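You operate a simulated robot arm through the tools that you are given. There is no shell and no other tool.

You run a simulated robot arm. Do the job below in one go: nothing can be reset, and whatever is moved stays where it is left.

Task
Put things in order on the wide bench. At the end: the gold 1000 g weight stands where the white filter cartridge stood; the green felt block stands where the gold 1000 g weight stood; the silver steel block from the wide bench is on the brown plain carton; the white filter cartridge from the wide bench stands on top of the black 75 mm spacer; whatever was shut is shut again. Leave all else as you found it, and nothing knocked over.

Only the result counts: the job must be done as asked and must still hold three seconds after the hand-in. Knocking over, shifting, dropping, spilling or breaking anything else fails it.

Robot
A 7-joint arm with a two-finger parallel gripper, fixed in place. Base frame: the origin is on the floor under the middle of its stand, x ahead of it, y to its left, z up; the work surface is at about z = 0.86. Lengths are in m, angles in degrees, forces in N, time in s.
With the tool pointing down near the work surface it reaches from about 0.1 to 0.64 m from the base axis. Its first joint turns from -66.0 to 66.0 degrees. Payload 1.57 kg.
Tool frame: the origin (TCP) lies between the finger pads and is the grasp point; the fingertips stand 0.03 m ahead of it; z points along the fingers, y is the line along which they close. The gripper opens to 0.08 m. The fingers are 0.017 m wide and 0.012 m thick; the gripper's body (0.04 by 0.082 m) begins 0.08 m behind the TCP.
Orientation is that of the tool frame in the base frame, as [roll, pitch, yaw] about the fixed x, y, z axes, in that order (R = Rz(yaw) Ry(pitch) Rx(roll)). With the fingers straight down and closing along the base's y, the tool's x points along the base's -x, its y along +y and its z along -z.

Tools
- The arm moves only by the tool send_rows. Its argument "commands" is a list of rows, each a list of 3 entries, a list of its own where there are three numbers: the closure in counts, from 0 (fully open) to 255 (shut), then the shift along the tool's x, y, z in m, then the turn, a rotation vector about the tool's x, y, z in degrees. In form: [[fingers, [tx, ty, tz], [rx, ry, rz]], ...]. A call has 1 to 20 rows; each row shifts and turns the commanded pose from where the row before left it, along the tool's axes as they then stand. Rows are played at 5 a second. More than 0.05 m and 8.6 degrees between two rows, or a gripper value outside its range, and nothing of the call is played. A pose out of reach is approached as far as the arm can. The call stops where the force on the tool passes 40 N (or 10 N more than at its start, if that is more) or the arm is blocked; 0.2 s more then pass. The fingers move at their own pace (about 0.072 m/s each) and stop on an object; they squeeze with about 22 N. The grip force told is the motor's: it shows also when the fingers shut on nothing. Time passes only in rows, and 0.2 s behind the last, so rows that do not move let the fingers close. It gives the time, the measured TCP pose, the force on the tool (base axes), the opening and the grip force at its end, in the units of the frame above (readings bear some noise), with the torque about the TCP (base axes, N m) and any sound that the robot's microphone picked up.
- Cameras (640 x 400 px; columns grow to the right, rows downward): "scene" is fixed at [0.0843, 0.4637, 1.4278]; the picture's right is [-0.42, -0.91, 0.00], its down [-0.57, 0.26, -0.78] and it looks along [0.71, -0.33, -0.62] (base axes); focal length 311 px, centre (320, 200). "wrist" rides on the gripper at [0.072, -0.007, -0.122] in the tool frame; the picture's right is [0.09, 1.00, 0.00], its down [-0.84, 0.08, -0.54] and it looks along [-0.54, 0.05, 0.84] (tool axes); focal length 238 px, centre (320, 200). There is no depth. A picture from a camera that has moved, and an enlarged one, comes with that camera's place and axes in the base frame and with its lens. The place of the scene camera against the robot may be out by one fixed shift of up to 0.018 m in any direction.
- camera(camera): a new picture of that camera. It takes no simulated time.
- enlarge(camera, box): a new picture of the part [left, top, right, bottom] of that camera's present view, enlarged. It takes no simulated time.
- close_job(): hands the job in; it is judged then, once.

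Places have to be worked out from the pictures, the camera data and where the tool is seen. Open the gripper and draw the arm clear of the work before you hand the job in, unless the task says otherwise.

The tools are called after "Emit:" as a command line: name --argument value ..., lists and objects as JSON in quotes. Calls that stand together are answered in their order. send_rows: Moves the arm, as the interface text tells. Its arguments: {"type":"object","properties":{"commands":{"type":"array","items":{"type":"array"}}},"required":["commands"]} The other tools are called the same way: camera (camera) takes a picture; enlarge (camera, box) takes an enlarged picture of a part of a camera's view; close_job () hands the job in.

At the start:

```text
time: 0.0
position: [0.3068, 0.237, 1.2258]
orientation: [179.9, 0.0, -180.0]
wrist_force: [0.0, -0.8, -0.1]
wrist_torque: [0.02, -0.01, 0.02]
gripper_width: 0.0799
gripper_force: 0.2
```

scene: 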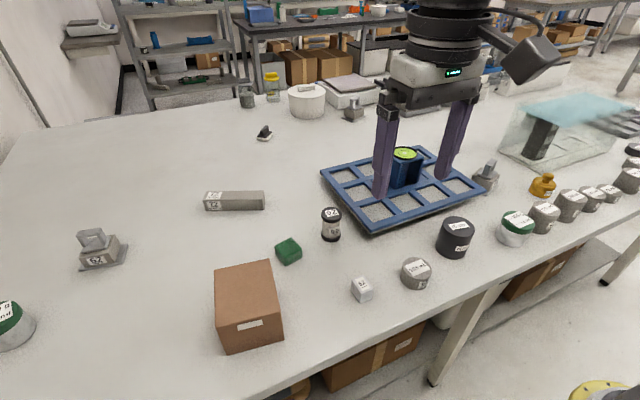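
wrist: 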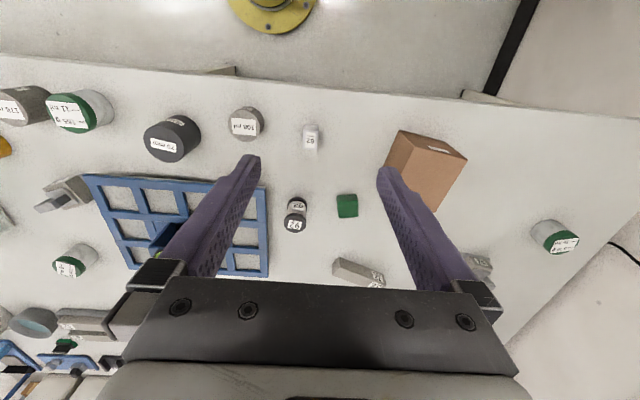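

I'll start by looking closely at the scene to identify the objects and their labels.

Emit:
enlarge --camera "scene" --box '[160, 160, 400, 310]'

Emit:
enlarge --camera "scene" --box '[400, 130, 640, 280]'

Emit:
enlarge --camera "scene" --box '[0, 200, 240, 350]'

Emit:
enlarge --camera "scene" --box '[220, 50, 460, 200]'

Emit:
enlarge --camera "wrist" --box '[0, 60, 320, 260]'

Emit:
enlarge --camera "wrist" --box '[260, 90, 620, 315]'

Emit:
enlarge --camera "wrist" --box '[0, 200, 200, 400]'

```text
2.67 times, centred on (280, 235) of scene
camera zoom: at [0.0843, 0.4637, 1.4278], right [-0.42, -0.91, 0.0], down [-0.57, 0.26, -0.78], along [0.71, -0.33, -0.62], focal length 829 px, centre (427, 107)
```

zoom: 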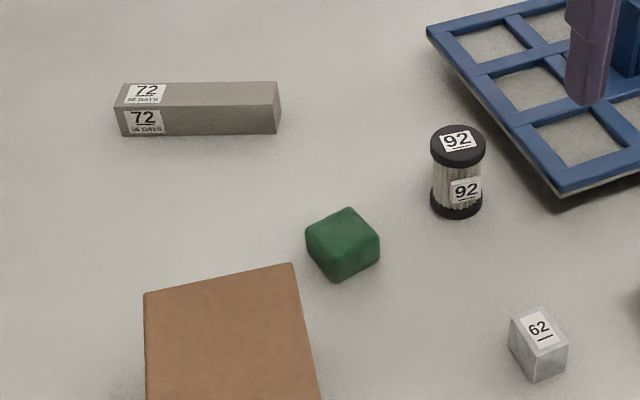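

```text
2.67 times, centred on (520, 205) of scene
camera zoom: at [0.0843, 0.4637, 1.4278], right [-0.42, -0.91, 0.0], down [-0.57, 0.26, -0.78], along [0.71, -0.33, -0.62], focal length 829 px, centre (-213, 187)
```

zoom: 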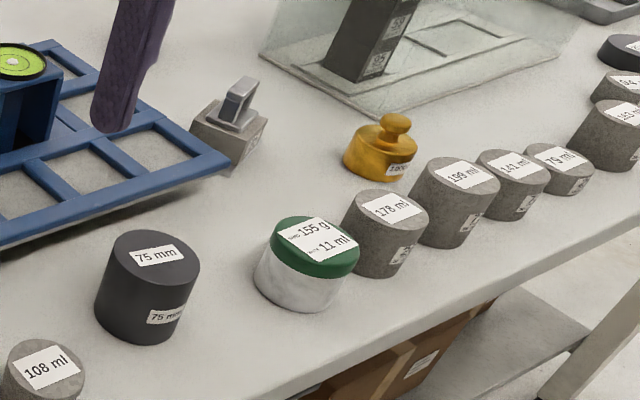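

```text
2.67 times, centred on (120, 275) of scene
camera zoom: at [0.0843, 0.4637, 1.4278], right [-0.42, -0.91, 0.0], down [-0.57, 0.26, -0.78], along [0.71, -0.33, -0.62], focal length 829 px, centre (853, 0)
```

zoom: 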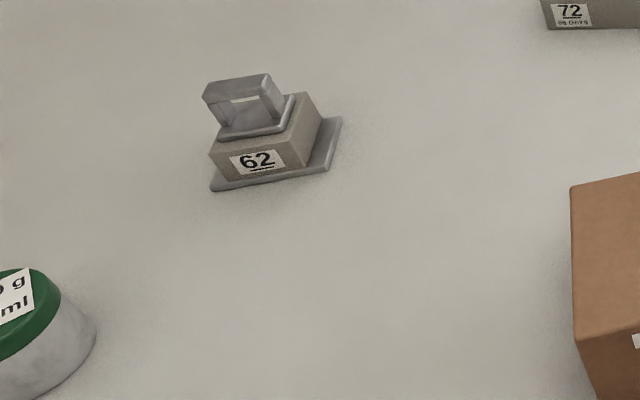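

```text
2.67 times, centred on (340, 125) of scene
camera zoom: at [0.0843, 0.4637, 1.4278], right [-0.42, -0.91, 0.0], down [-0.57, 0.26, -0.78], along [0.71, -0.33, -0.62], focal length 829 px, centre (267, 400)
```

zoom: 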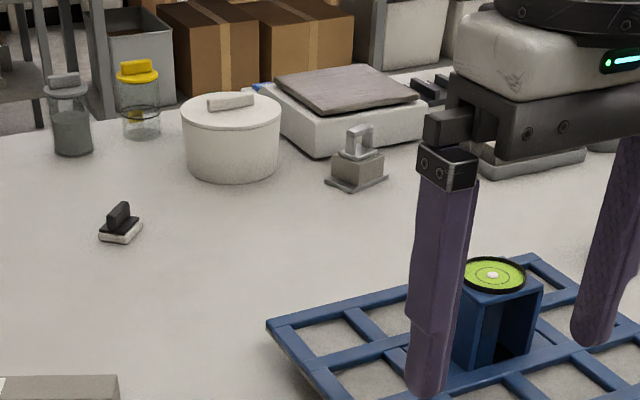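

```text
2.00 times, centred on (160, 160) of wrist
camera zoom: at [0.2371, 0.2308, 1.3466], right [-0.09, 1.0, 0.0], down [0.84, 0.08, 0.54], along [0.54, 0.05, -0.84], focal length 477 px, centre (640, 280)
```

zoom: 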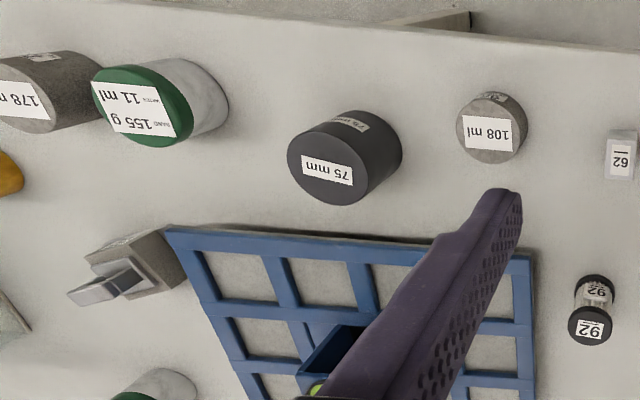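

```text
1.78 times, centred on (440, 202) of wrist
camera zoom: at [0.2371, 0.2308, 1.3466], right [-0.09, 1.0, 0.0], down [0.84, 0.08, 0.54], along [0.54, 0.05, -0.84], focal length 424 px, centre (107, 196)
```

zoom: 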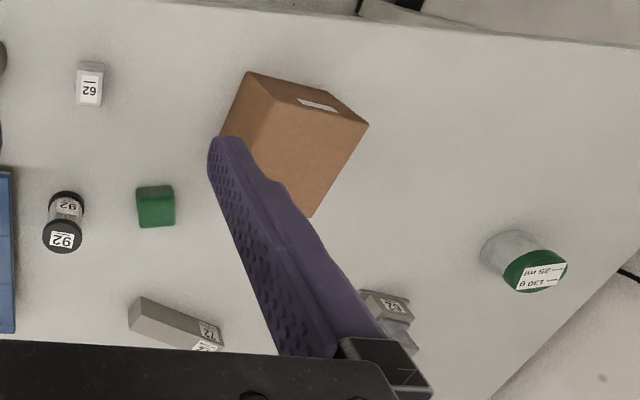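

```text
2.00 times, centred on (100, 300) of wrist
camera zoom: at [0.2371, 0.2308, 1.3466], right [-0.09, 1.0, 0.0], down [0.84, 0.08, 0.54], along [0.54, 0.05, -0.84], focal length 477 px, centre (760, 0)
```

zoom: 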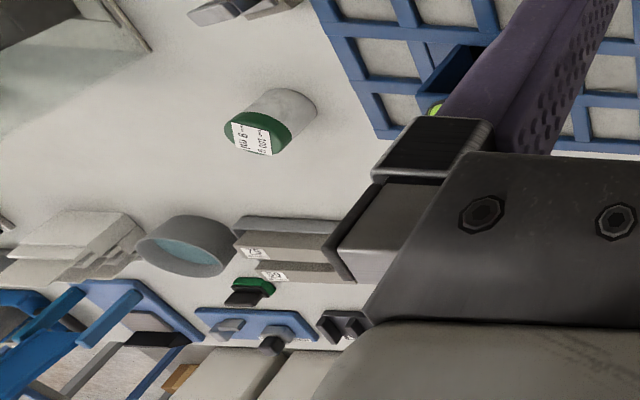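

Next I'll zoom in further to check labels and the things on the right-hand side of the bench.

Emit:
enlarge --camera "scene" --box '[500, 150, 600, 212]'

Emit:
enlarge --camera "scene" --box '[480, 70, 640, 170]'

Emit:
enlarge --camera "scene" --box '[340, 250, 440, 312]'

Emit:
enlarge --camera "scene" --box '[200, 250, 300, 360]'

Emit:
enlarge --camera "scene" --box '[100, 0, 420, 120]'

Emit:
enlarge --camera "scene" --box '[340, 40, 520, 230]'

```text
6.40 times, centred on (550, 181) of scene
camera zoom: at [0.0843, 0.4637, 1.4278], right [-0.42, -0.91, 0.0], down [-0.57, 0.26, -0.78], along [0.71, -0.33, -0.62], focal length 1990 px, centre (-1152, 322)
```

zoom: 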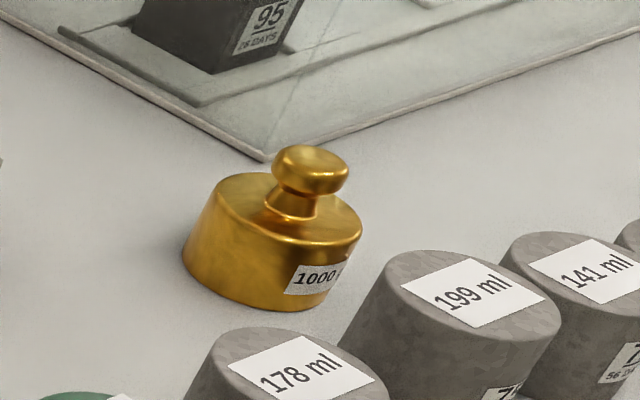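

```text
4.00 times, centred on (560, 120) of scene
camera zoom: at [0.0843, 0.4637, 1.4278], right [-0.42, -0.91, 0.0], down [-0.57, 0.26, -0.78], along [0.71, -0.33, -0.62], focal length 1244 px, centre (-640, 520)
```

zoom: 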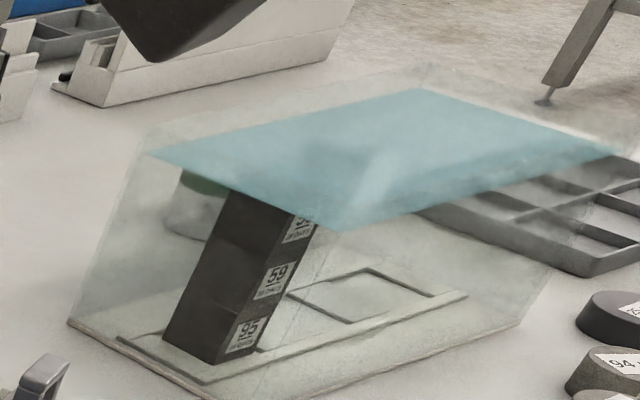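

```text
6.40 times, centred on (390, 281) of scene
camera zoom: at [0.0843, 0.4637, 1.4278], right [-0.42, -0.91, 0.0], down [-0.57, 0.26, -0.78], along [0.71, -0.33, -0.62], focal length 1990 px, centre (-128, -318)
```

zoom: 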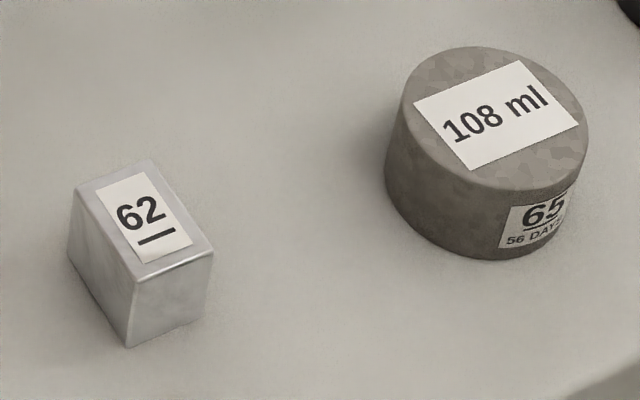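

```text
3.64 times, centred on (250, 305) of scene
camera zoom: at [0.0843, 0.4637, 1.4278], right [-0.42, -0.91, 0.0], down [-0.57, 0.26, -0.78], along [0.71, -0.33, -0.62], focal length 1131 px, centre (574, -182)
```

zoom: 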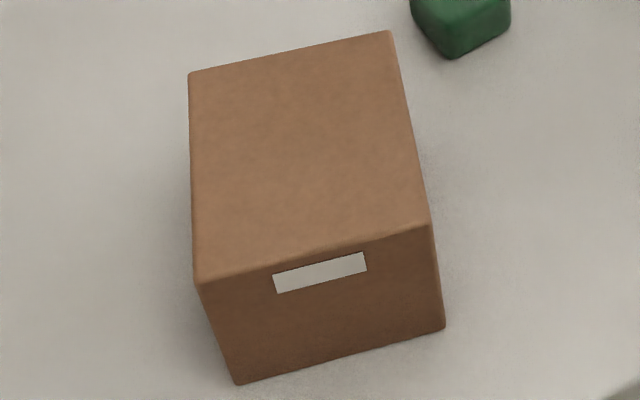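

```text
2.00 times, centred on (260, 60) of scene
camera zoom: at [0.0843, 0.4637, 1.4278], right [-0.42, -0.91, 0.0], down [-0.57, 0.26, -0.78], along [0.71, -0.33, -0.62], focal length 622 px, centre (440, 480)
```

zoom: 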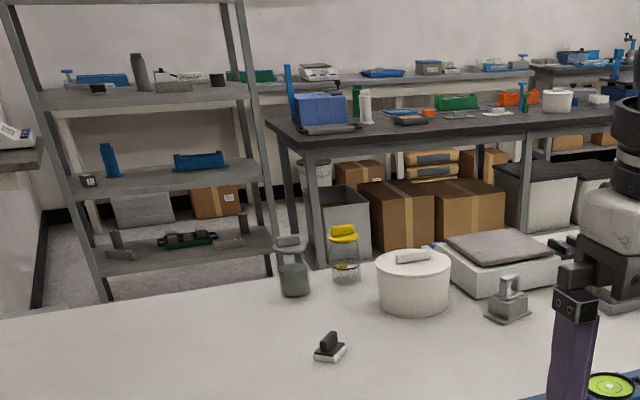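

```text
2.11 times, centred on (430, 135) of scene
camera zoom: at [0.0843, 0.4637, 1.4278], right [-0.42, -0.91, 0.0], down [-0.57, 0.26, -0.78], along [0.71, -0.33, -0.62], focal length 655 px, centre (88, 337)
```

zoom: 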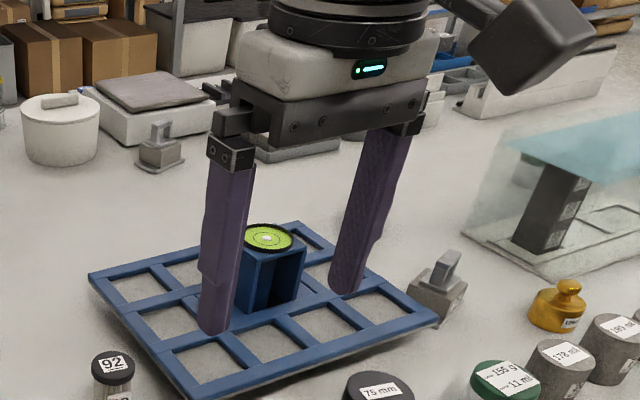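

The gold weight reads 1000 g, the cartridge carries label 92, and the spacer reads 75 mm. All the task items stand openly on the bench. I estimate the cartridge at about (0.565, 0.205), so I'll move above and a little short of it to get a close wrist view.

Emit:
send_rows --commands '[[0, [-0.036, -0.006, 0.026], [0, 0, 0]], [0, [-0.036, -0.006, 0.026], [0, 0, 0]], [0, [-0.036, -0.006, 0.026], [0, 0, 0]], [0, [-0.036, -0.006, 0.026], [0, 0, 0]], [0, [-0.036, -0.006, 0.026], [0, 0, 0]], [0, [0, 0, 0], [0, 0, 0]]]'

Emit:
camera --camera "wrist"

Emit:
camera --camera "scene"

```text
time: 1.4
position: [0.4864, 0.2076, 1.0947]
orientation: [180.0, 0.1, -180.0]
wrist_force: [-0.8, -0.2, -0.2]
wrist_torque: [0.0, 0.04, 0.0]
gripper_width: 0.0799
gripper_force: 0.0
```

```text
taken
camera wrist: at [0.4168, 0.2014, 1.2162], right [-0.09, 1.0, 0.0], down [0.84, 0.08, 0.54], along [0.54, 0.05, -0.84], focal length 238 px, centre (320, 200)
```

wrist: 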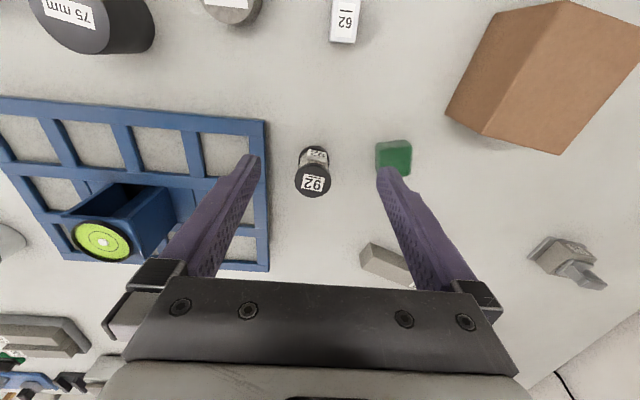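

```text
taken
```

scene: 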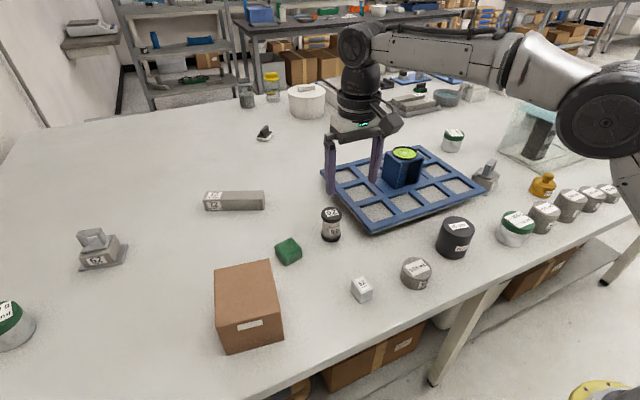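

The arm is over the middle of the bench, and the cartridge is visible between the fingers. I'll enlarge the wrist view to measure the cartridge, felt block, silver block, spacer and carton.

Emit:
enlarge --camera "wrist" --box '[260, 120, 420, 220]'

Emit:
enlarge --camera "wrist" --box '[0, 0, 160, 100]'

Emit:
enlarge --camera "wrist" --box '[280, 0, 440, 100]'

Emit:
enlarge --camera "wrist" --box '[400, 0, 640, 150]'

```text
4.00 times, centred on (340, 170) of wrist
camera zoom: at [0.4168, 0.2014, 1.2162], right [-0.09, 1.0, 0.0], down [0.84, 0.08, 0.54], along [0.54, 0.05, -0.84], focal length 953 px, centre (240, 320)
```

zoom: 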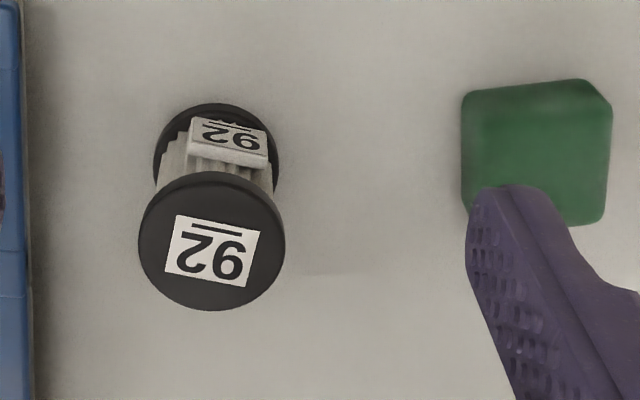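

```text
4.00 times, centred on (80, 50) of wrist
camera zoom: at [0.4168, 0.2014, 1.2162], right [-0.09, 1.0, 0.0], down [0.84, 0.08, 0.54], along [0.54, 0.05, -0.84], focal length 953 px, centre (1280, 800)
```

zoom: 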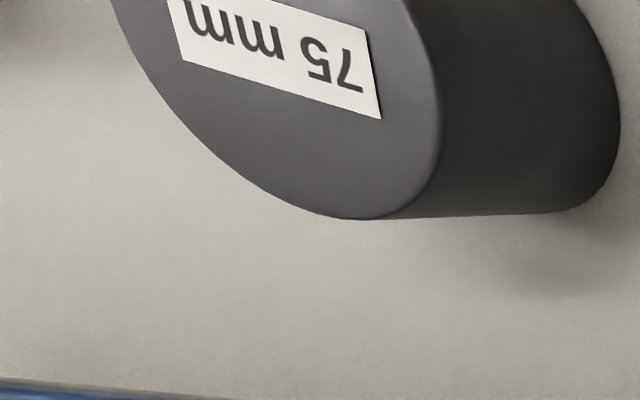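

```text
4.00 times, centred on (360, 50) of wrist
camera zoom: at [0.4168, 0.2014, 1.2162], right [-0.09, 1.0, 0.0], down [0.84, 0.08, 0.54], along [0.54, 0.05, -0.84], focal length 953 px, centre (160, 800)
```

zoom: 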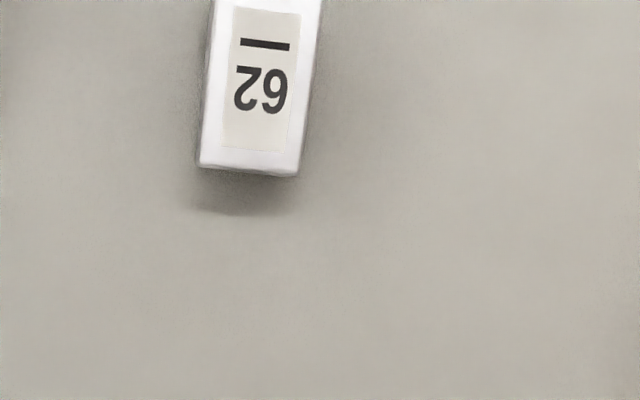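

```text
2.67 times, centred on (520, 75) of wrist
camera zoom: at [0.4168, 0.2014, 1.2162], right [-0.09, 1.0, 0.0], down [0.84, 0.08, 0.54], along [0.54, 0.05, -0.84], focal length 636 px, centre (-213, 533)
```

zoom: 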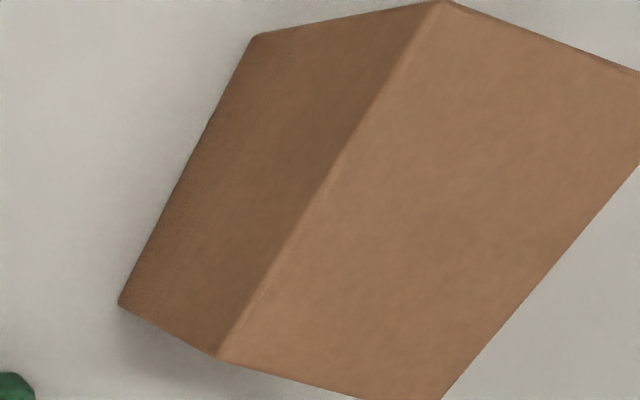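

From this view I judge the cartridge centre at about (0.570, 0.2055), 50 mm in diameter with its top near z 0.932. The felt block is at roughly (0.544, 0.324). Next I'll go up and across to view the gold weight, spacer and cylinders on the right.

Emit:
send_rows --commands '[[0, [0.01, -0.03, -0.02], [0, 0, 0]], [0, [0.01, -0.045, -0.01], [0, 0, 0]], [0, [0.01, -0.047, 0], [0, 0, 0]], [0, [0.01, -0.047, 0], [0, 0, 0]], [0, [0.01, -0.047, 0], [0, 0, 0]], [0, [0.01, -0.047, 0], [0, 0, 0]], [0, [0.01, -0.047, 0], [0, 0, 0]], [0, [0.01, -0.047, 0], [0, 0, 0]], [0, [0.01, -0.047, 0], [0, 0, 0]], [0, [0.01, -0.047, 0], [0, 0, 0]], [0, [0.01, -0.047, 0], [0, 0, 0]], [0, [0.0, -0.047, 0], [0, 0, 0]], [0, [0, -0.035, 0], [0, 0, 0]], [0, [0, 0, 0], [0, 0, 0]]]'

Emit:
camera --camera "wrist"

Emit:
camera --camera "scene"

```text
time: 4.4
position: [0.3778, -0.3742, 1.126]
orientation: [-180.0, -0.1, -180.0]
wrist_force: [0.3, -0.4, 0.7]
wrist_torque: [-0.02, 0.03, 0.0]
gripper_width: 0.0798
gripper_force: 0.1
```

```text
taken
camera wrist: at [0.3072, -0.3791, 1.2479], right [-0.09, 1.0, 0.0], down [0.84, 0.08, 0.54], along [0.54, 0.05, -0.84], focal length 238 px, centre (320, 200)
```

wrist: 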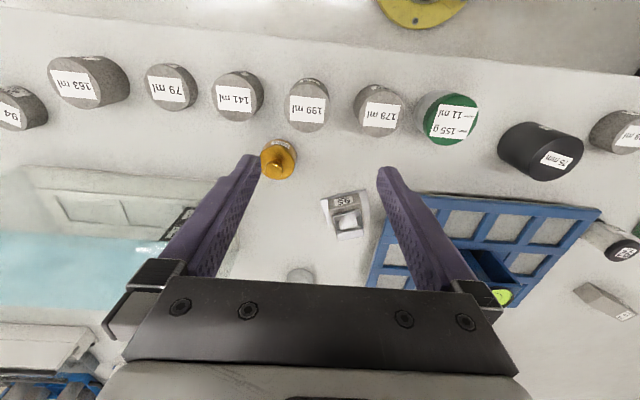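

```text
taken
```

scene: 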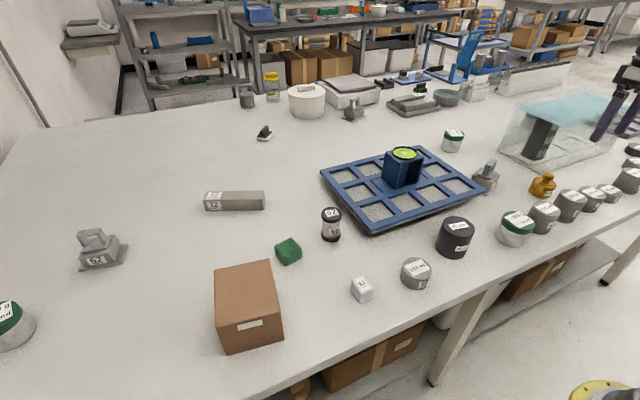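

The gold weight is at about (278, 158) in the wrist view, with free bench around it. I'll enlarge to measure it and its neighbours.

Emit:
enlarge --camera "wrist" --box '[200, 60, 360, 160]'

Emit:
enlarge --camera "wrist" --box '[240, 130, 320, 180]'

Emit:
enlarge --camera "wrist" --box '[480, 100, 640, 200]'

Emit:
enlarge --camera "wrist" --box '[0, 140, 240, 290]'

```text
4.00 times, centred on (280, 110) of wrist
camera zoom: at [0.3072, -0.3791, 1.2479], right [-0.09, 1.0, 0.0], down [0.84, 0.08, 0.54], along [0.54, 0.05, -0.84], focal length 953 px, centre (480, 560)
```

zoom: 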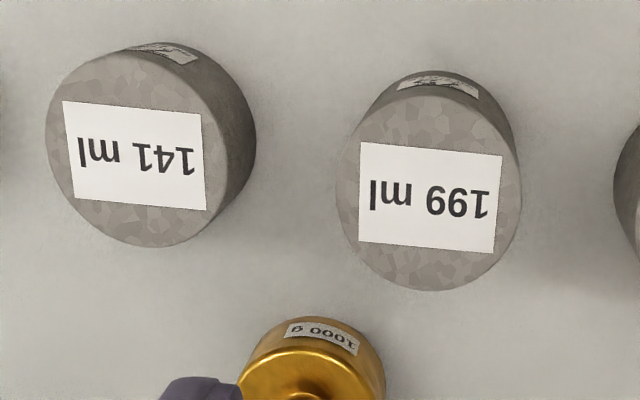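

```text
8.00 times, centred on (280, 155) of wrist
camera zoom: at [0.3072, -0.3791, 1.2479], right [-0.09, 1.0, 0.0], down [0.84, 0.08, 0.54], along [0.54, 0.05, -0.84], focal length 1907 px, centre (640, 560)
```

zoom: 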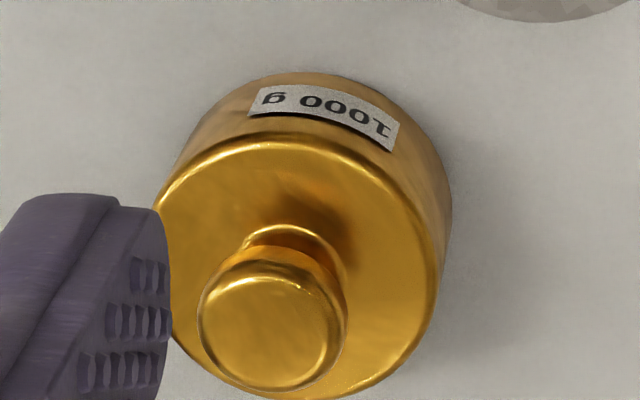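

```text
4.00 times, centred on (560, 150) of wrist
camera zoom: at [0.3072, -0.3791, 1.2479], right [-0.09, 1.0, 0.0], down [0.84, 0.08, 0.54], along [0.54, 0.05, -0.84], focal length 953 px, centre (-640, 400)
```

zoom: 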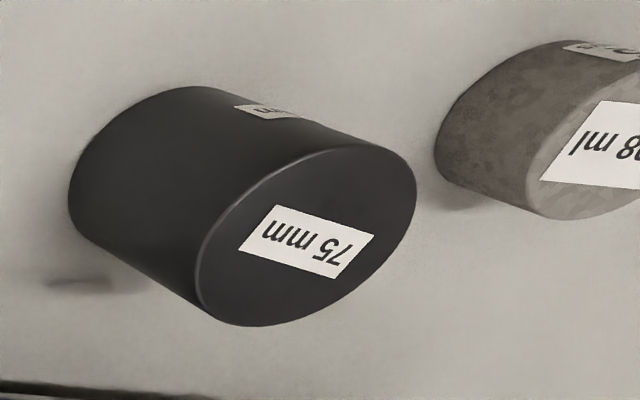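

```text
2.67 times, centred on (120, 215) of wrist
camera zoom: at [0.3072, -0.3791, 1.2479], right [-0.09, 1.0, 0.0], down [0.84, 0.08, 0.54], along [0.54, 0.05, -0.84], focal length 636 px, centre (853, 160)
```

zoom: 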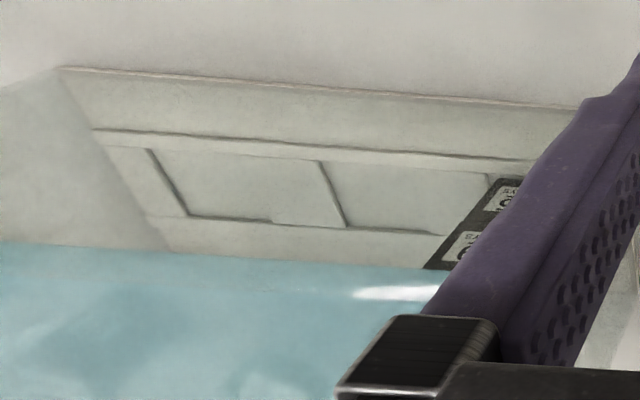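

I judge the gold weight at about (0.468, -0.434), with its body 55 mm in diameter, body top near z 0.90 and a knob near z 0.925. Next I'll move toward the middle for a closer view of the spacer and silver block.

Emit:
send_rows --commands '[[0, [0.006, 0.045, 0], [0, 0, 0]], [0, [0.006, 0.045, 0], [0, 0, 0]], [0, [0.006, 0.045, 0], [0, 0, 0]], [0, [0.006, 0.045, 0], [0, 0, 0]], [0, [0.006, 0.045, 0], [0, 0, 0]], [0, [0.006, 0.045, 0], [0, 0, 0]], [0, [0.006, 0.045, 0], [0, 0, 0]], [0, [0.006, 0.045, 0], [0, 0, 0]], [0, [0.006, 0.045, 0], [0, 0, 0]], [0, [0, 0.02, 0.02], [0, 0, 0]], [0, [0, 0, 0], [0, 0, 0]]]'

Emit:
camera --camera "wrist"

```text
time: 6.8
position: [0.3212, 0.0518, 1.1063]
orientation: [180.0, 0.0, 180.0]
wrist_force: [0.0, -0.1, -1.2]
wrist_torque: [0.03, -0.04, 0.0]
gripper_width: 0.0801
gripper_force: 0.0
```

```text
taken
camera wrist: at [0.2511, 0.0465, 1.227], right [-0.09, 1.0, 0.0], down [0.84, 0.08, 0.54], along [0.54, 0.05, -0.84], focal length 238 px, centre (320, 200)
```

wrist: 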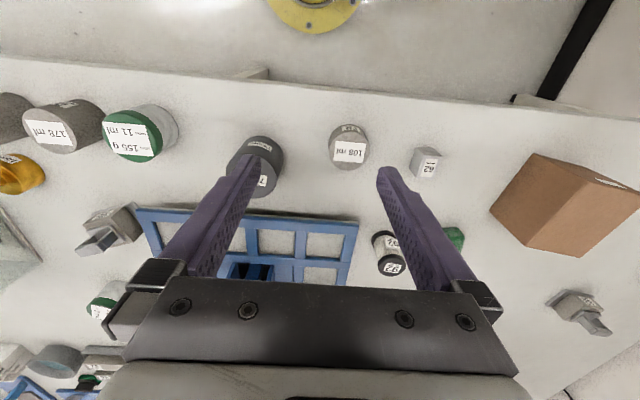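

The spacer is partly hidden by a finger, while the silver block and carton are fully visible. I'll enlarge each of them.

Emit:
enlarge --camera "wrist" --box '[200, 120, 300, 220]'

Emit:
enlarge --camera "wrist" --box '[380, 130, 460, 190]'

Emit:
enlarge --camera "wrist" --box '[470, 130, 640, 270]'

```text
4.00 times, centred on (250, 170) of wrist
camera zoom: at [0.2511, 0.0465, 1.227], right [-0.09, 1.0, 0.0], down [0.84, 0.08, 0.54], along [0.54, 0.05, -0.84], focal length 953 px, centre (600, 320)
```

zoom: 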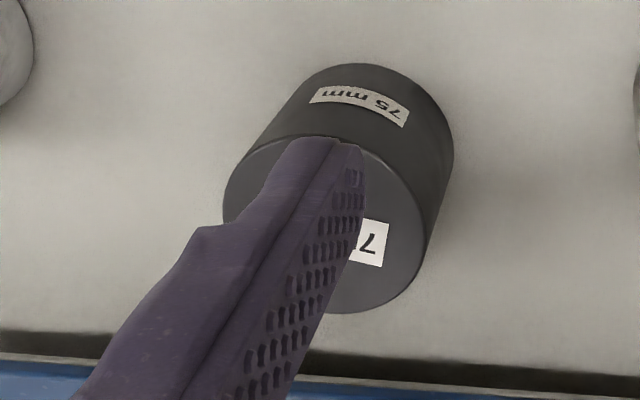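

```text
6.67 times, centred on (420, 160) of wrist
camera zoom: at [0.2511, 0.0465, 1.227], right [-0.09, 1.0, 0.0], down [0.84, 0.08, 0.54], along [0.54, 0.05, -0.84], focal length 1589 px, centre (-347, 467)
```

zoom: 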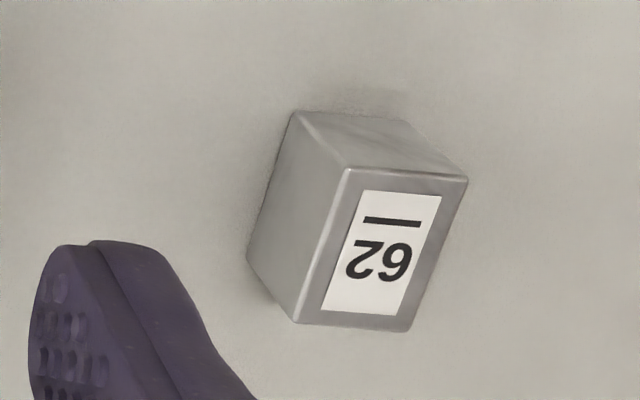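

```text
2.86 times, centred on (555, 200) of wrist
camera zoom: at [0.2511, 0.0465, 1.227], right [-0.09, 1.0, 0.0], down [0.84, 0.08, 0.54], along [0.54, 0.05, -0.84], focal length 681 px, centre (-351, 200)
```

zoom: 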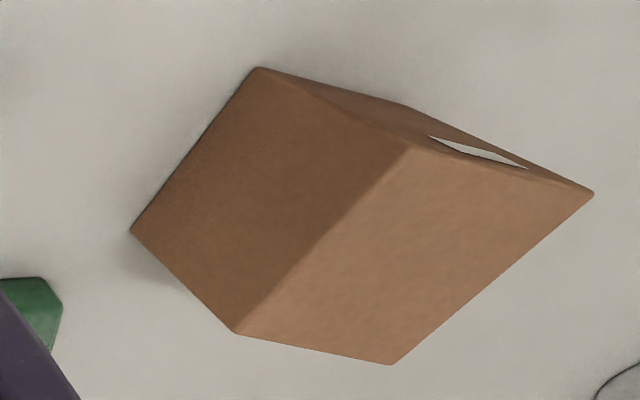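

The spacer centre comes out at about (0.4085, -0.035), with its top near z 0.935 and a diameter near 66 mm. Now I'll move to directly above the cartridge at (0.5705, 0.2055), at a safe height, and check alignment.

Emit:
send_rows --commands '[[0, [-0.0354, 0.0219, 0.0108], [0, 0, 0]], [0, [-0.0354, 0.0219, 0.0108], [0, 0, 0]], [0, [-0.0354, 0.0219, 0.0108], [0, 0, 0]], [0, [-0.0354, 0.0219, 0.0108], [0, 0, 0]], [0, [-0.0354, 0.0219, 0.0108], [0, 0, 0]], [0, [-0.0354, 0.0219, 0.0108], [0, 0, 0]], [0, [-0.0353, 0.0221, 0.011], [0, 0, 0]], [0, [0, 0, 0], [0, 0, 0]], [0, [0, 0, 0], [0, 0, 0]]]'

Emit:
camera --camera "wrist"

Emit:
enlarge --camera "wrist" --box '[240, 60, 400, 160]'

```text
time: 8.8
position: [0.572, 0.208, 1.0299]
orientation: [-179.9, 0.0, -179.9]
wrist_force: [0.9, 0.2, 0.2]
wrist_torque: [0.01, 0.0, 0.02]
gripper_width: 0.0799
gripper_force: 0.0
```

```text
taken
camera wrist: at [0.5012, 0.2022, 1.1517], right [-0.09, 1.0, 0.0], down [0.84, 0.08, 0.54], along [0.54, 0.05, -0.84], focal length 238 px, centre (320, 200)
```

wrist: 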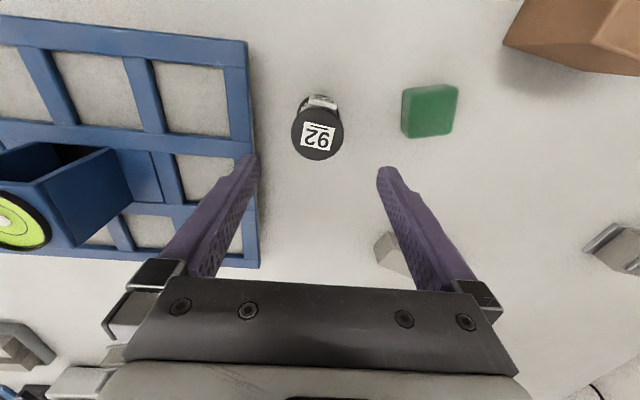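

```text
4.00 times, centred on (320, 110) of wrist
camera zoom: at [0.5012, 0.2022, 1.1517], right [-0.09, 1.0, 0.0], down [0.84, 0.08, 0.54], along [0.54, 0.05, -0.84], focal length 953 px, centre (320, 560)
```

zoom: 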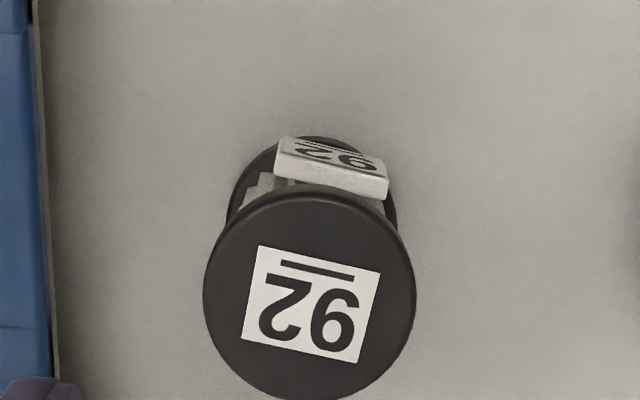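

The cartridge sits about 2.5 mm toward -x and -y of the tool axis, and its label tag faces the base, clear of the fingers. I'll correct for that, descend to z ≈ 0.90 and close the gripper.

Emit:
send_rows --commands '[[0, [0.0025, -0.0025, 0.02], [0, 0, 0]], [0, [0, 0, 0.03], [0, 0, 0]], [0, [0, 0, 0.03], [0, 0, 0]], [0, [0, 0, 0.03], [0, 0, 0]], [0, [0, 0, 0.01], [0, 0, 0]], [0, [0, 0, 0.01], [0, 0, 0]], [0, [0, 0, 0], [0, 0, 0]]]'

Emit:
camera --camera "wrist"

Emit:
enlarge --camera "scene" --box '[260, 140, 420, 260]'

```text
time: 10.4
position: [0.5699, 0.2021, 0.8991]
orientation: [-180.0, -0.1, -180.0]
wrist_force: [0.8, -0.4, -0.4]
wrist_torque: [-0.01, 0.01, -0.02]
gripper_width: 0.0801
gripper_force: 0.0
```

```text
taken
camera wrist: at [0.4989, 0.1968, 1.0218], right [-0.09, 1.0, 0.0], down [0.84, 0.08, 0.54], along [0.54, 0.05, -0.84], focal length 238 px, centre (320, 200)
```

wrist: 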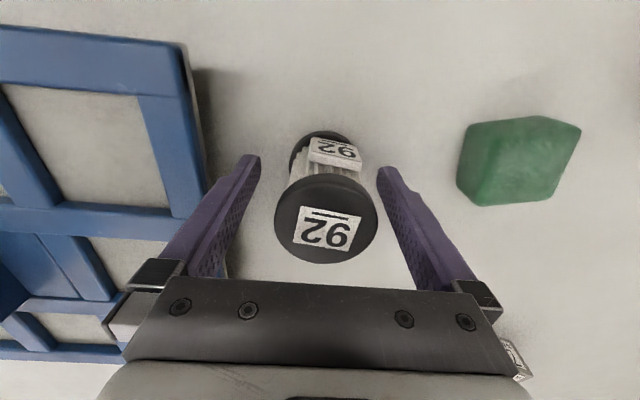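

```text
3.33 times, centred on (340, 200) of scene
camera zoom: at [0.0843, 0.4637, 1.4278], right [-0.42, -0.91, 0.0], down [-0.57, 0.26, -0.78], along [0.71, -0.33, -0.62], focal length 1036 px, centre (253, 200)
```

zoom: 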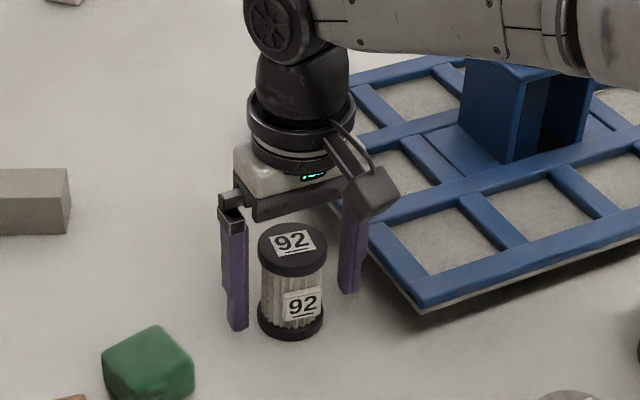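

The fingers straddle the cartridge evenly and the tips are clear of the bench. I'll close the grip now.

Emit:
send_rows --commands '[[255, [0, 0, 0], [0, 0, 0]], [255, [0, 0, 0], [0, 0, 0]], [255, [0, 0, 0], [0, 0, 0]], [255, [0, 0, 0], [0, 0, 0]], [255, [0, 0, 0], [0, 0, 0]]]'

Emit:
enlarge --camera "scene" --box '[260, 140, 420, 260]'

```text
time: 11.6
position: [0.5692, 0.2019, 0.9001]
orientation: [179.9, 0.0, -180.0]
wrist_force: [0.2, -0.9, -0.1]
wrist_torque: [-0.02, -0.01, -0.03]
gripper_width: 0.0489
gripper_force: 22.3
```

```text
3.33 times, centred on (340, 200) of scene
camera zoom: at [0.0843, 0.4637, 1.4278], right [-0.42, -0.91, 0.0], down [-0.57, 0.26, -0.78], along [0.71, -0.33, -0.62], focal length 1036 px, centre (253, 200)
```

zoom: 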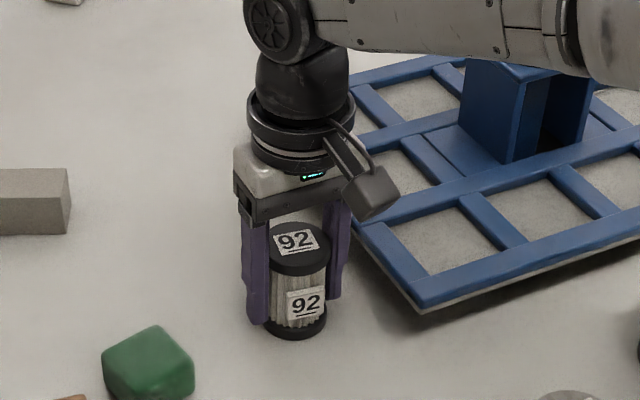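

The grip reads 48.9 mm at 22 N, so the cartridge is held. It slid about 2–3 mm in -y while being centred, so I'll take its original spot as about (0.5685, 0.205). Lifting straight up now.

Emit:
send_rows --commands '[[255, [0, 0, -0.01], [0, 0, 0]], [255, [0, 0, -0.03], [0, 0, 0]], [255, [0, 0, -0.04], [0, 0, 0]], [255, [0, 0, -0.04], [0, 0, 0]], [255, [0, 0, -0.03], [0, 0, 0]], [255, [0, 0, 0], [0, 0, 0]]]'

Emit:
camera --camera "scene"

Emit:
camera --camera "wrist"

```text
time: 13.0
position: [0.567, 0.2016, 1.0491]
orientation: [-179.9, 0.1, -179.9]
wrist_force: [-0.1, -0.1, -1.1]
wrist_torque: [-0.01, 0.03, -0.02]
gripper_width: 0.0488
gripper_force: 22.5
```

```text
taken
```

scene: 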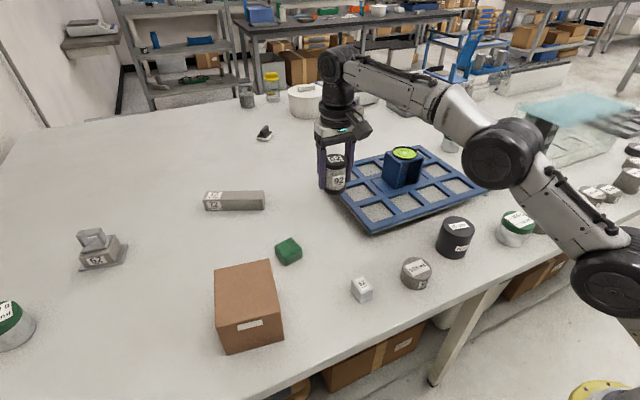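

```text
taken
camera wrist: at [0.4963, 0.1961, 1.17], right [-0.09, 1.0, 0.0], down [0.84, 0.08, 0.54], along [0.54, 0.05, -0.84], focal length 238 px, centre (320, 200)
```

wrist: 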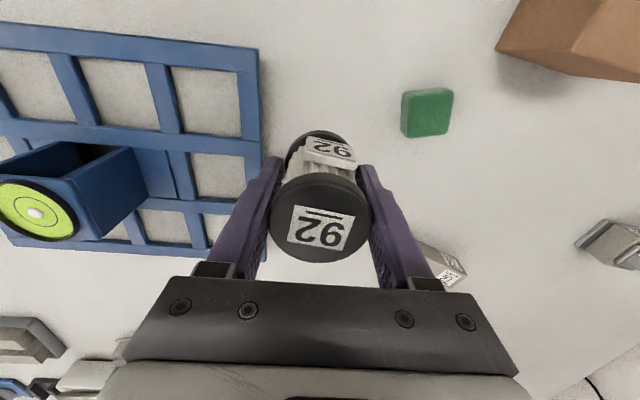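

The cartridge is lifted and upright in the grip. I'll carry it to above the spacer at (0.407, -0.035) and check alignment before lowering.

Emit:
send_rows --commands '[[255, [0.0268, -0.0397, 0], [0, 0, 0]], [255, [0.0268, -0.0397, 0], [0, 0, 0]], [255, [0.0268, -0.0397, 0], [0, 0, 0]], [255, [0.0268, -0.0397, 0], [0, 0, 0]], [255, [0.0268, -0.0397, 0], [0, 0, 0]], [255, [0.0268, -0.0395, 0], [0, 0, 0]], [255, [0, 0, 0], [0, 0, 0]], [255, [0, 0, 0], [0, 0, 0]]]'

Emit:
camera --camera "wrist"

Emit:
enlarge --camera "wrist" --box '[240, 60, 400, 160]'

Emit:
enlarge --camera "scene" --box '[380, 120, 540, 280]'

```text
time: 14.8
position: [0.4079, -0.0363, 1.0492]
orientation: [-180.0, 0.0, 180.0]
wrist_force: [0.4, -0.3, -1.0]
wrist_torque: [0.02, 0.01, -0.01]
gripper_width: 0.0487
gripper_force: 21.1
```

```text
taken
camera wrist: at [0.3374, -0.0419, 1.1706], right [-0.09, 1.0, 0.0], down [0.84, 0.08, 0.54], along [0.54, 0.05, -0.84], focal length 238 px, centre (320, 200)
```

wrist: 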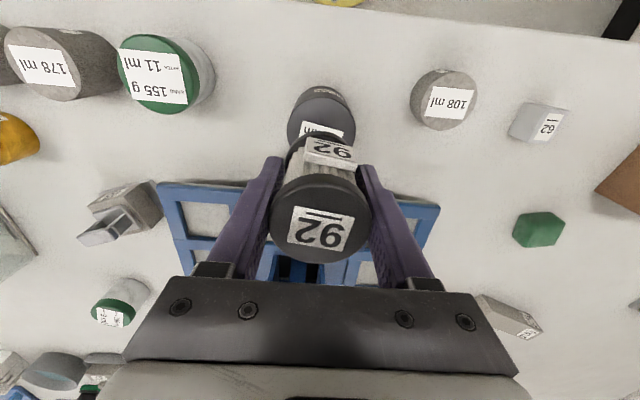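

```text
4.00 times, centred on (320, 110) of wrist
camera zoom: at [0.3374, -0.0419, 1.1706], right [-0.09, 1.0, 0.0], down [0.84, 0.08, 0.54], along [0.54, 0.05, -0.84], focal length 953 px, centre (320, 560)
```

zoom: 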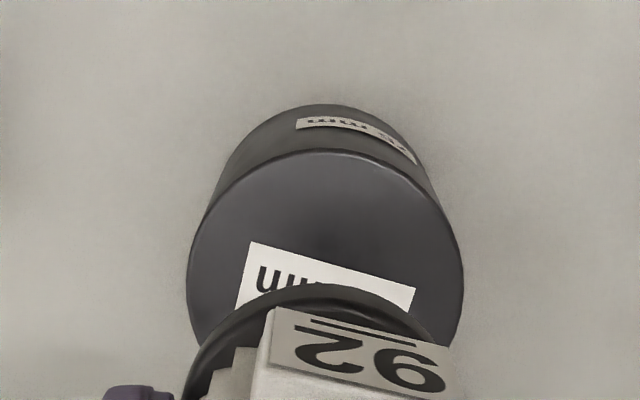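

```text
2.50 times, centred on (460, 200) of scene
camera zoom: at [0.0843, 0.4637, 1.4278], right [-0.42, -0.91, 0.0], down [-0.57, 0.26, -0.78], along [0.71, -0.33, -0.62], focal length 777 px, centre (-30, 200)
```

zoom: 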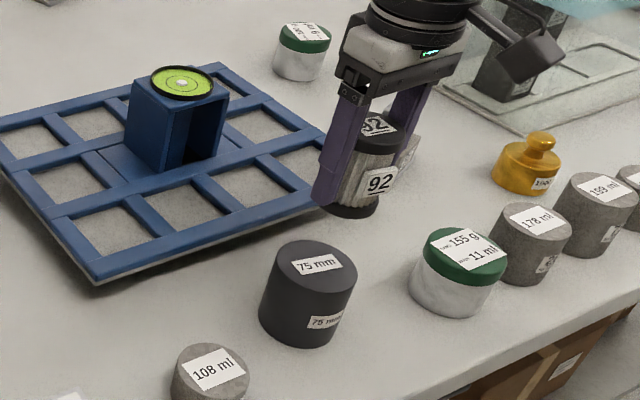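

The spacer lies within about 2 mm of the tool axis. I'll nudge by that amount and lower the cartridge to just above the spacer top; contact is expected at TCP z ≈ 0.975.

Emit:
send_rows --commands '[[255, [-0.0015, 0.001, 0.02], [0, 0, 0]], [255, [0, 0, 0.025], [0, 0, 0]], [255, [0, 0, 0.02], [0, 0, 0]], [255, [0, 0, 0.005], [0, 0, 0]], [255, [0, 0, 0.002], [0, 0, 0]], [255, [0, 0, 0], [0, 0, 0]]]'

Emit:
enlarge --camera "scene" --box '[400, 140, 520, 270]'

Emit:
enlarge --camera "wrist" --box '[240, 80, 400, 280]'

```text
time: 16.2
position: [0.4095, -0.0349, 0.9766]
orientation: [-180.0, 0.0, 179.9]
wrist_force: [-0.4, -1.2, -1.6]
wrist_torque: [0.03, 0.0, 0.0]
gripper_width: 0.0487
gripper_force: 21.9
```

```text
3.08 times, centred on (460, 205) of scene
camera zoom: at [0.0843, 0.4637, 1.4278], right [-0.42, -0.91, 0.0], down [-0.57, 0.26, -0.78], along [0.71, -0.33, -0.62], focal length 957 px, centre (-111, 185)
```

zoom: 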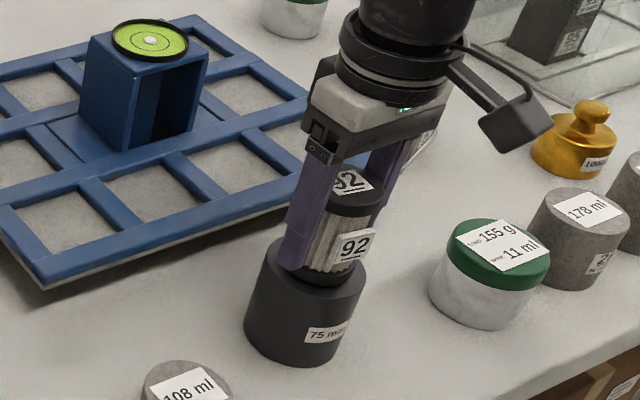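

```text
2.00 times, centred on (320, 180) of wrist
camera zoom: at [0.339, -0.0399, 1.0981], right [-0.09, 1.0, 0.0], down [0.84, 0.08, 0.54], along [0.54, 0.05, -0.84], focal length 477 px, centre (320, 240)
```

zoom: 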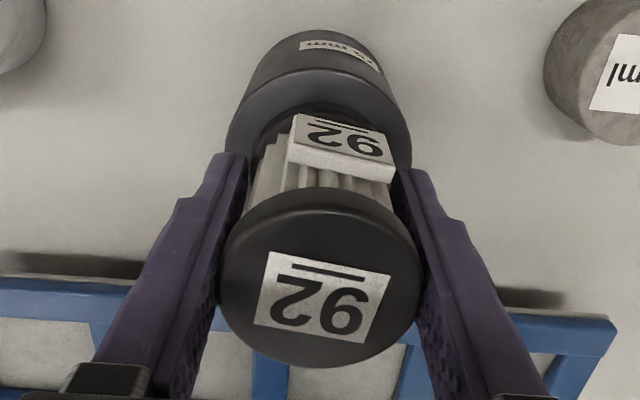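

The force reading shows little contact yet. I'll zoom in to verify the centring on the spacer from the scene side.

Emit:
enlarge --camera "scene" --box '[435, 200, 525, 260]'

Emit:
enlarge --camera "wrist" --box '[280, 80, 360, 150]'

```text
6.67 times, centred on (480, 230) of scene
camera zoom: at [0.0843, 0.4637, 1.4278], right [-0.42, -0.91, 0.0], down [-0.57, 0.26, -0.78], along [0.71, -0.33, -0.62], focal length 2073 px, centre (-747, 0)
```

zoom: 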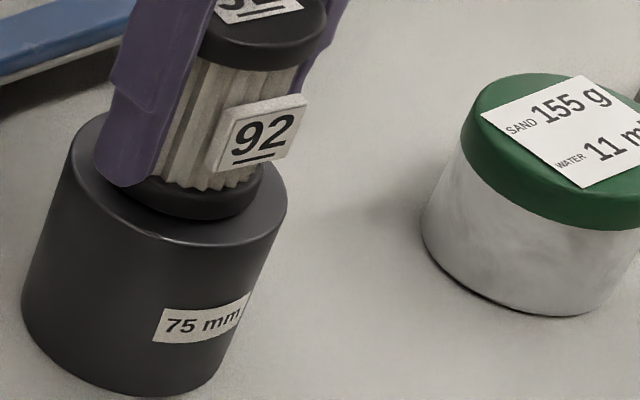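

```text
5.71 times, centred on (320, 115) of wrist
camera zoom: at [0.339, -0.0399, 1.0981], right [-0.09, 1.0, 0.0], down [0.84, 0.08, 0.54], along [0.54, 0.05, -0.84], focal length 1362 px, centre (320, 686)
```

zoom: 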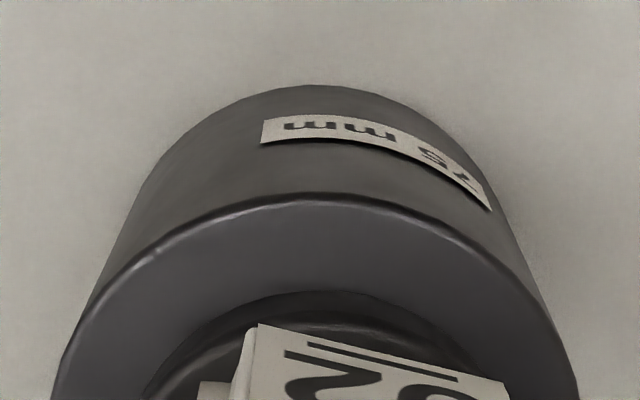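

The cartridge is centred on the spacer to within about 2–3 mm. I'll lower in 1 mm steps until contact shows.

Emit:
send_rows --commands '[[255, [0, 0, 0.001], [0, 0, 0]], [255, [0, 0, 0.001], [0, 0, 0]], [255, [0, 0, 0], [0, 0, 0]]]'

```text
time: 17.0
position: [0.4096, -0.0345, 0.9758]
orientation: [-180.0, 0.0, 180.0]
wrist_force: [-0.8, -0.2, 2.8]
wrist_torque: [-0.04, 0.03, 0.02]
gripper_width: 0.049
gripper_force: 22.6
```

The vertical force rose to +2.8 N, so the cartridge is touching the spacer. I'll release it and wait, then check before retreating.

Emit:
send_rows --commands '[[255, [0, 0, 0.0005], [0, 0, 0]], [150, [0, 0, 0], [0, 0, 0]], [60, [0, 0, 0], [0, 0, 0]], [0, [0, 0, 0], [0, 0, 0]], [0, [0, 0, 0], [0, 0, 0]], [0, [0, 0, 0], [0, 0, 0]]]'

Emit:
enlarge --camera "scene" --box '[400, 140, 520, 270]'

Emit:
camera --camera "wrist"

```text
time: 18.4
position: [0.4085, -0.0344, 0.9749]
orientation: [179.9, 0.1, -180.0]
wrist_force: [-0.5, -0.4, 0.5]
wrist_torque: [-0.01, 0.02, -0.01]
gripper_width: 0.0799
gripper_force: 0.0
```

```text
3.08 times, centred on (460, 205) of scene
camera zoom: at [0.0843, 0.4637, 1.4278], right [-0.42, -0.91, 0.0], down [-0.57, 0.26, -0.78], along [0.71, -0.33, -0.62], focal length 957 px, centre (-111, 185)
```

zoom: 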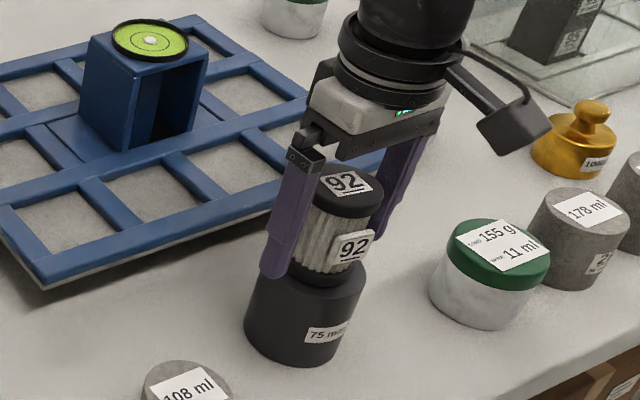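

```text
taken
camera wrist: at [0.3391, -0.0399, 1.0961], right [-0.09, 1.0, 0.0], down [0.84, 0.08, 0.54], along [0.54, 0.05, -0.84], focal length 238 px, centre (320, 200)
```

wrist: 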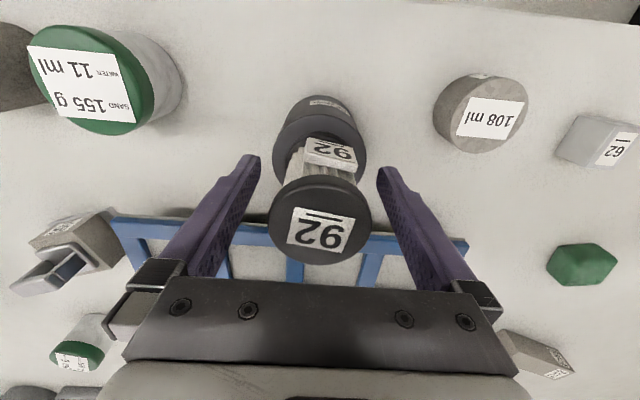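

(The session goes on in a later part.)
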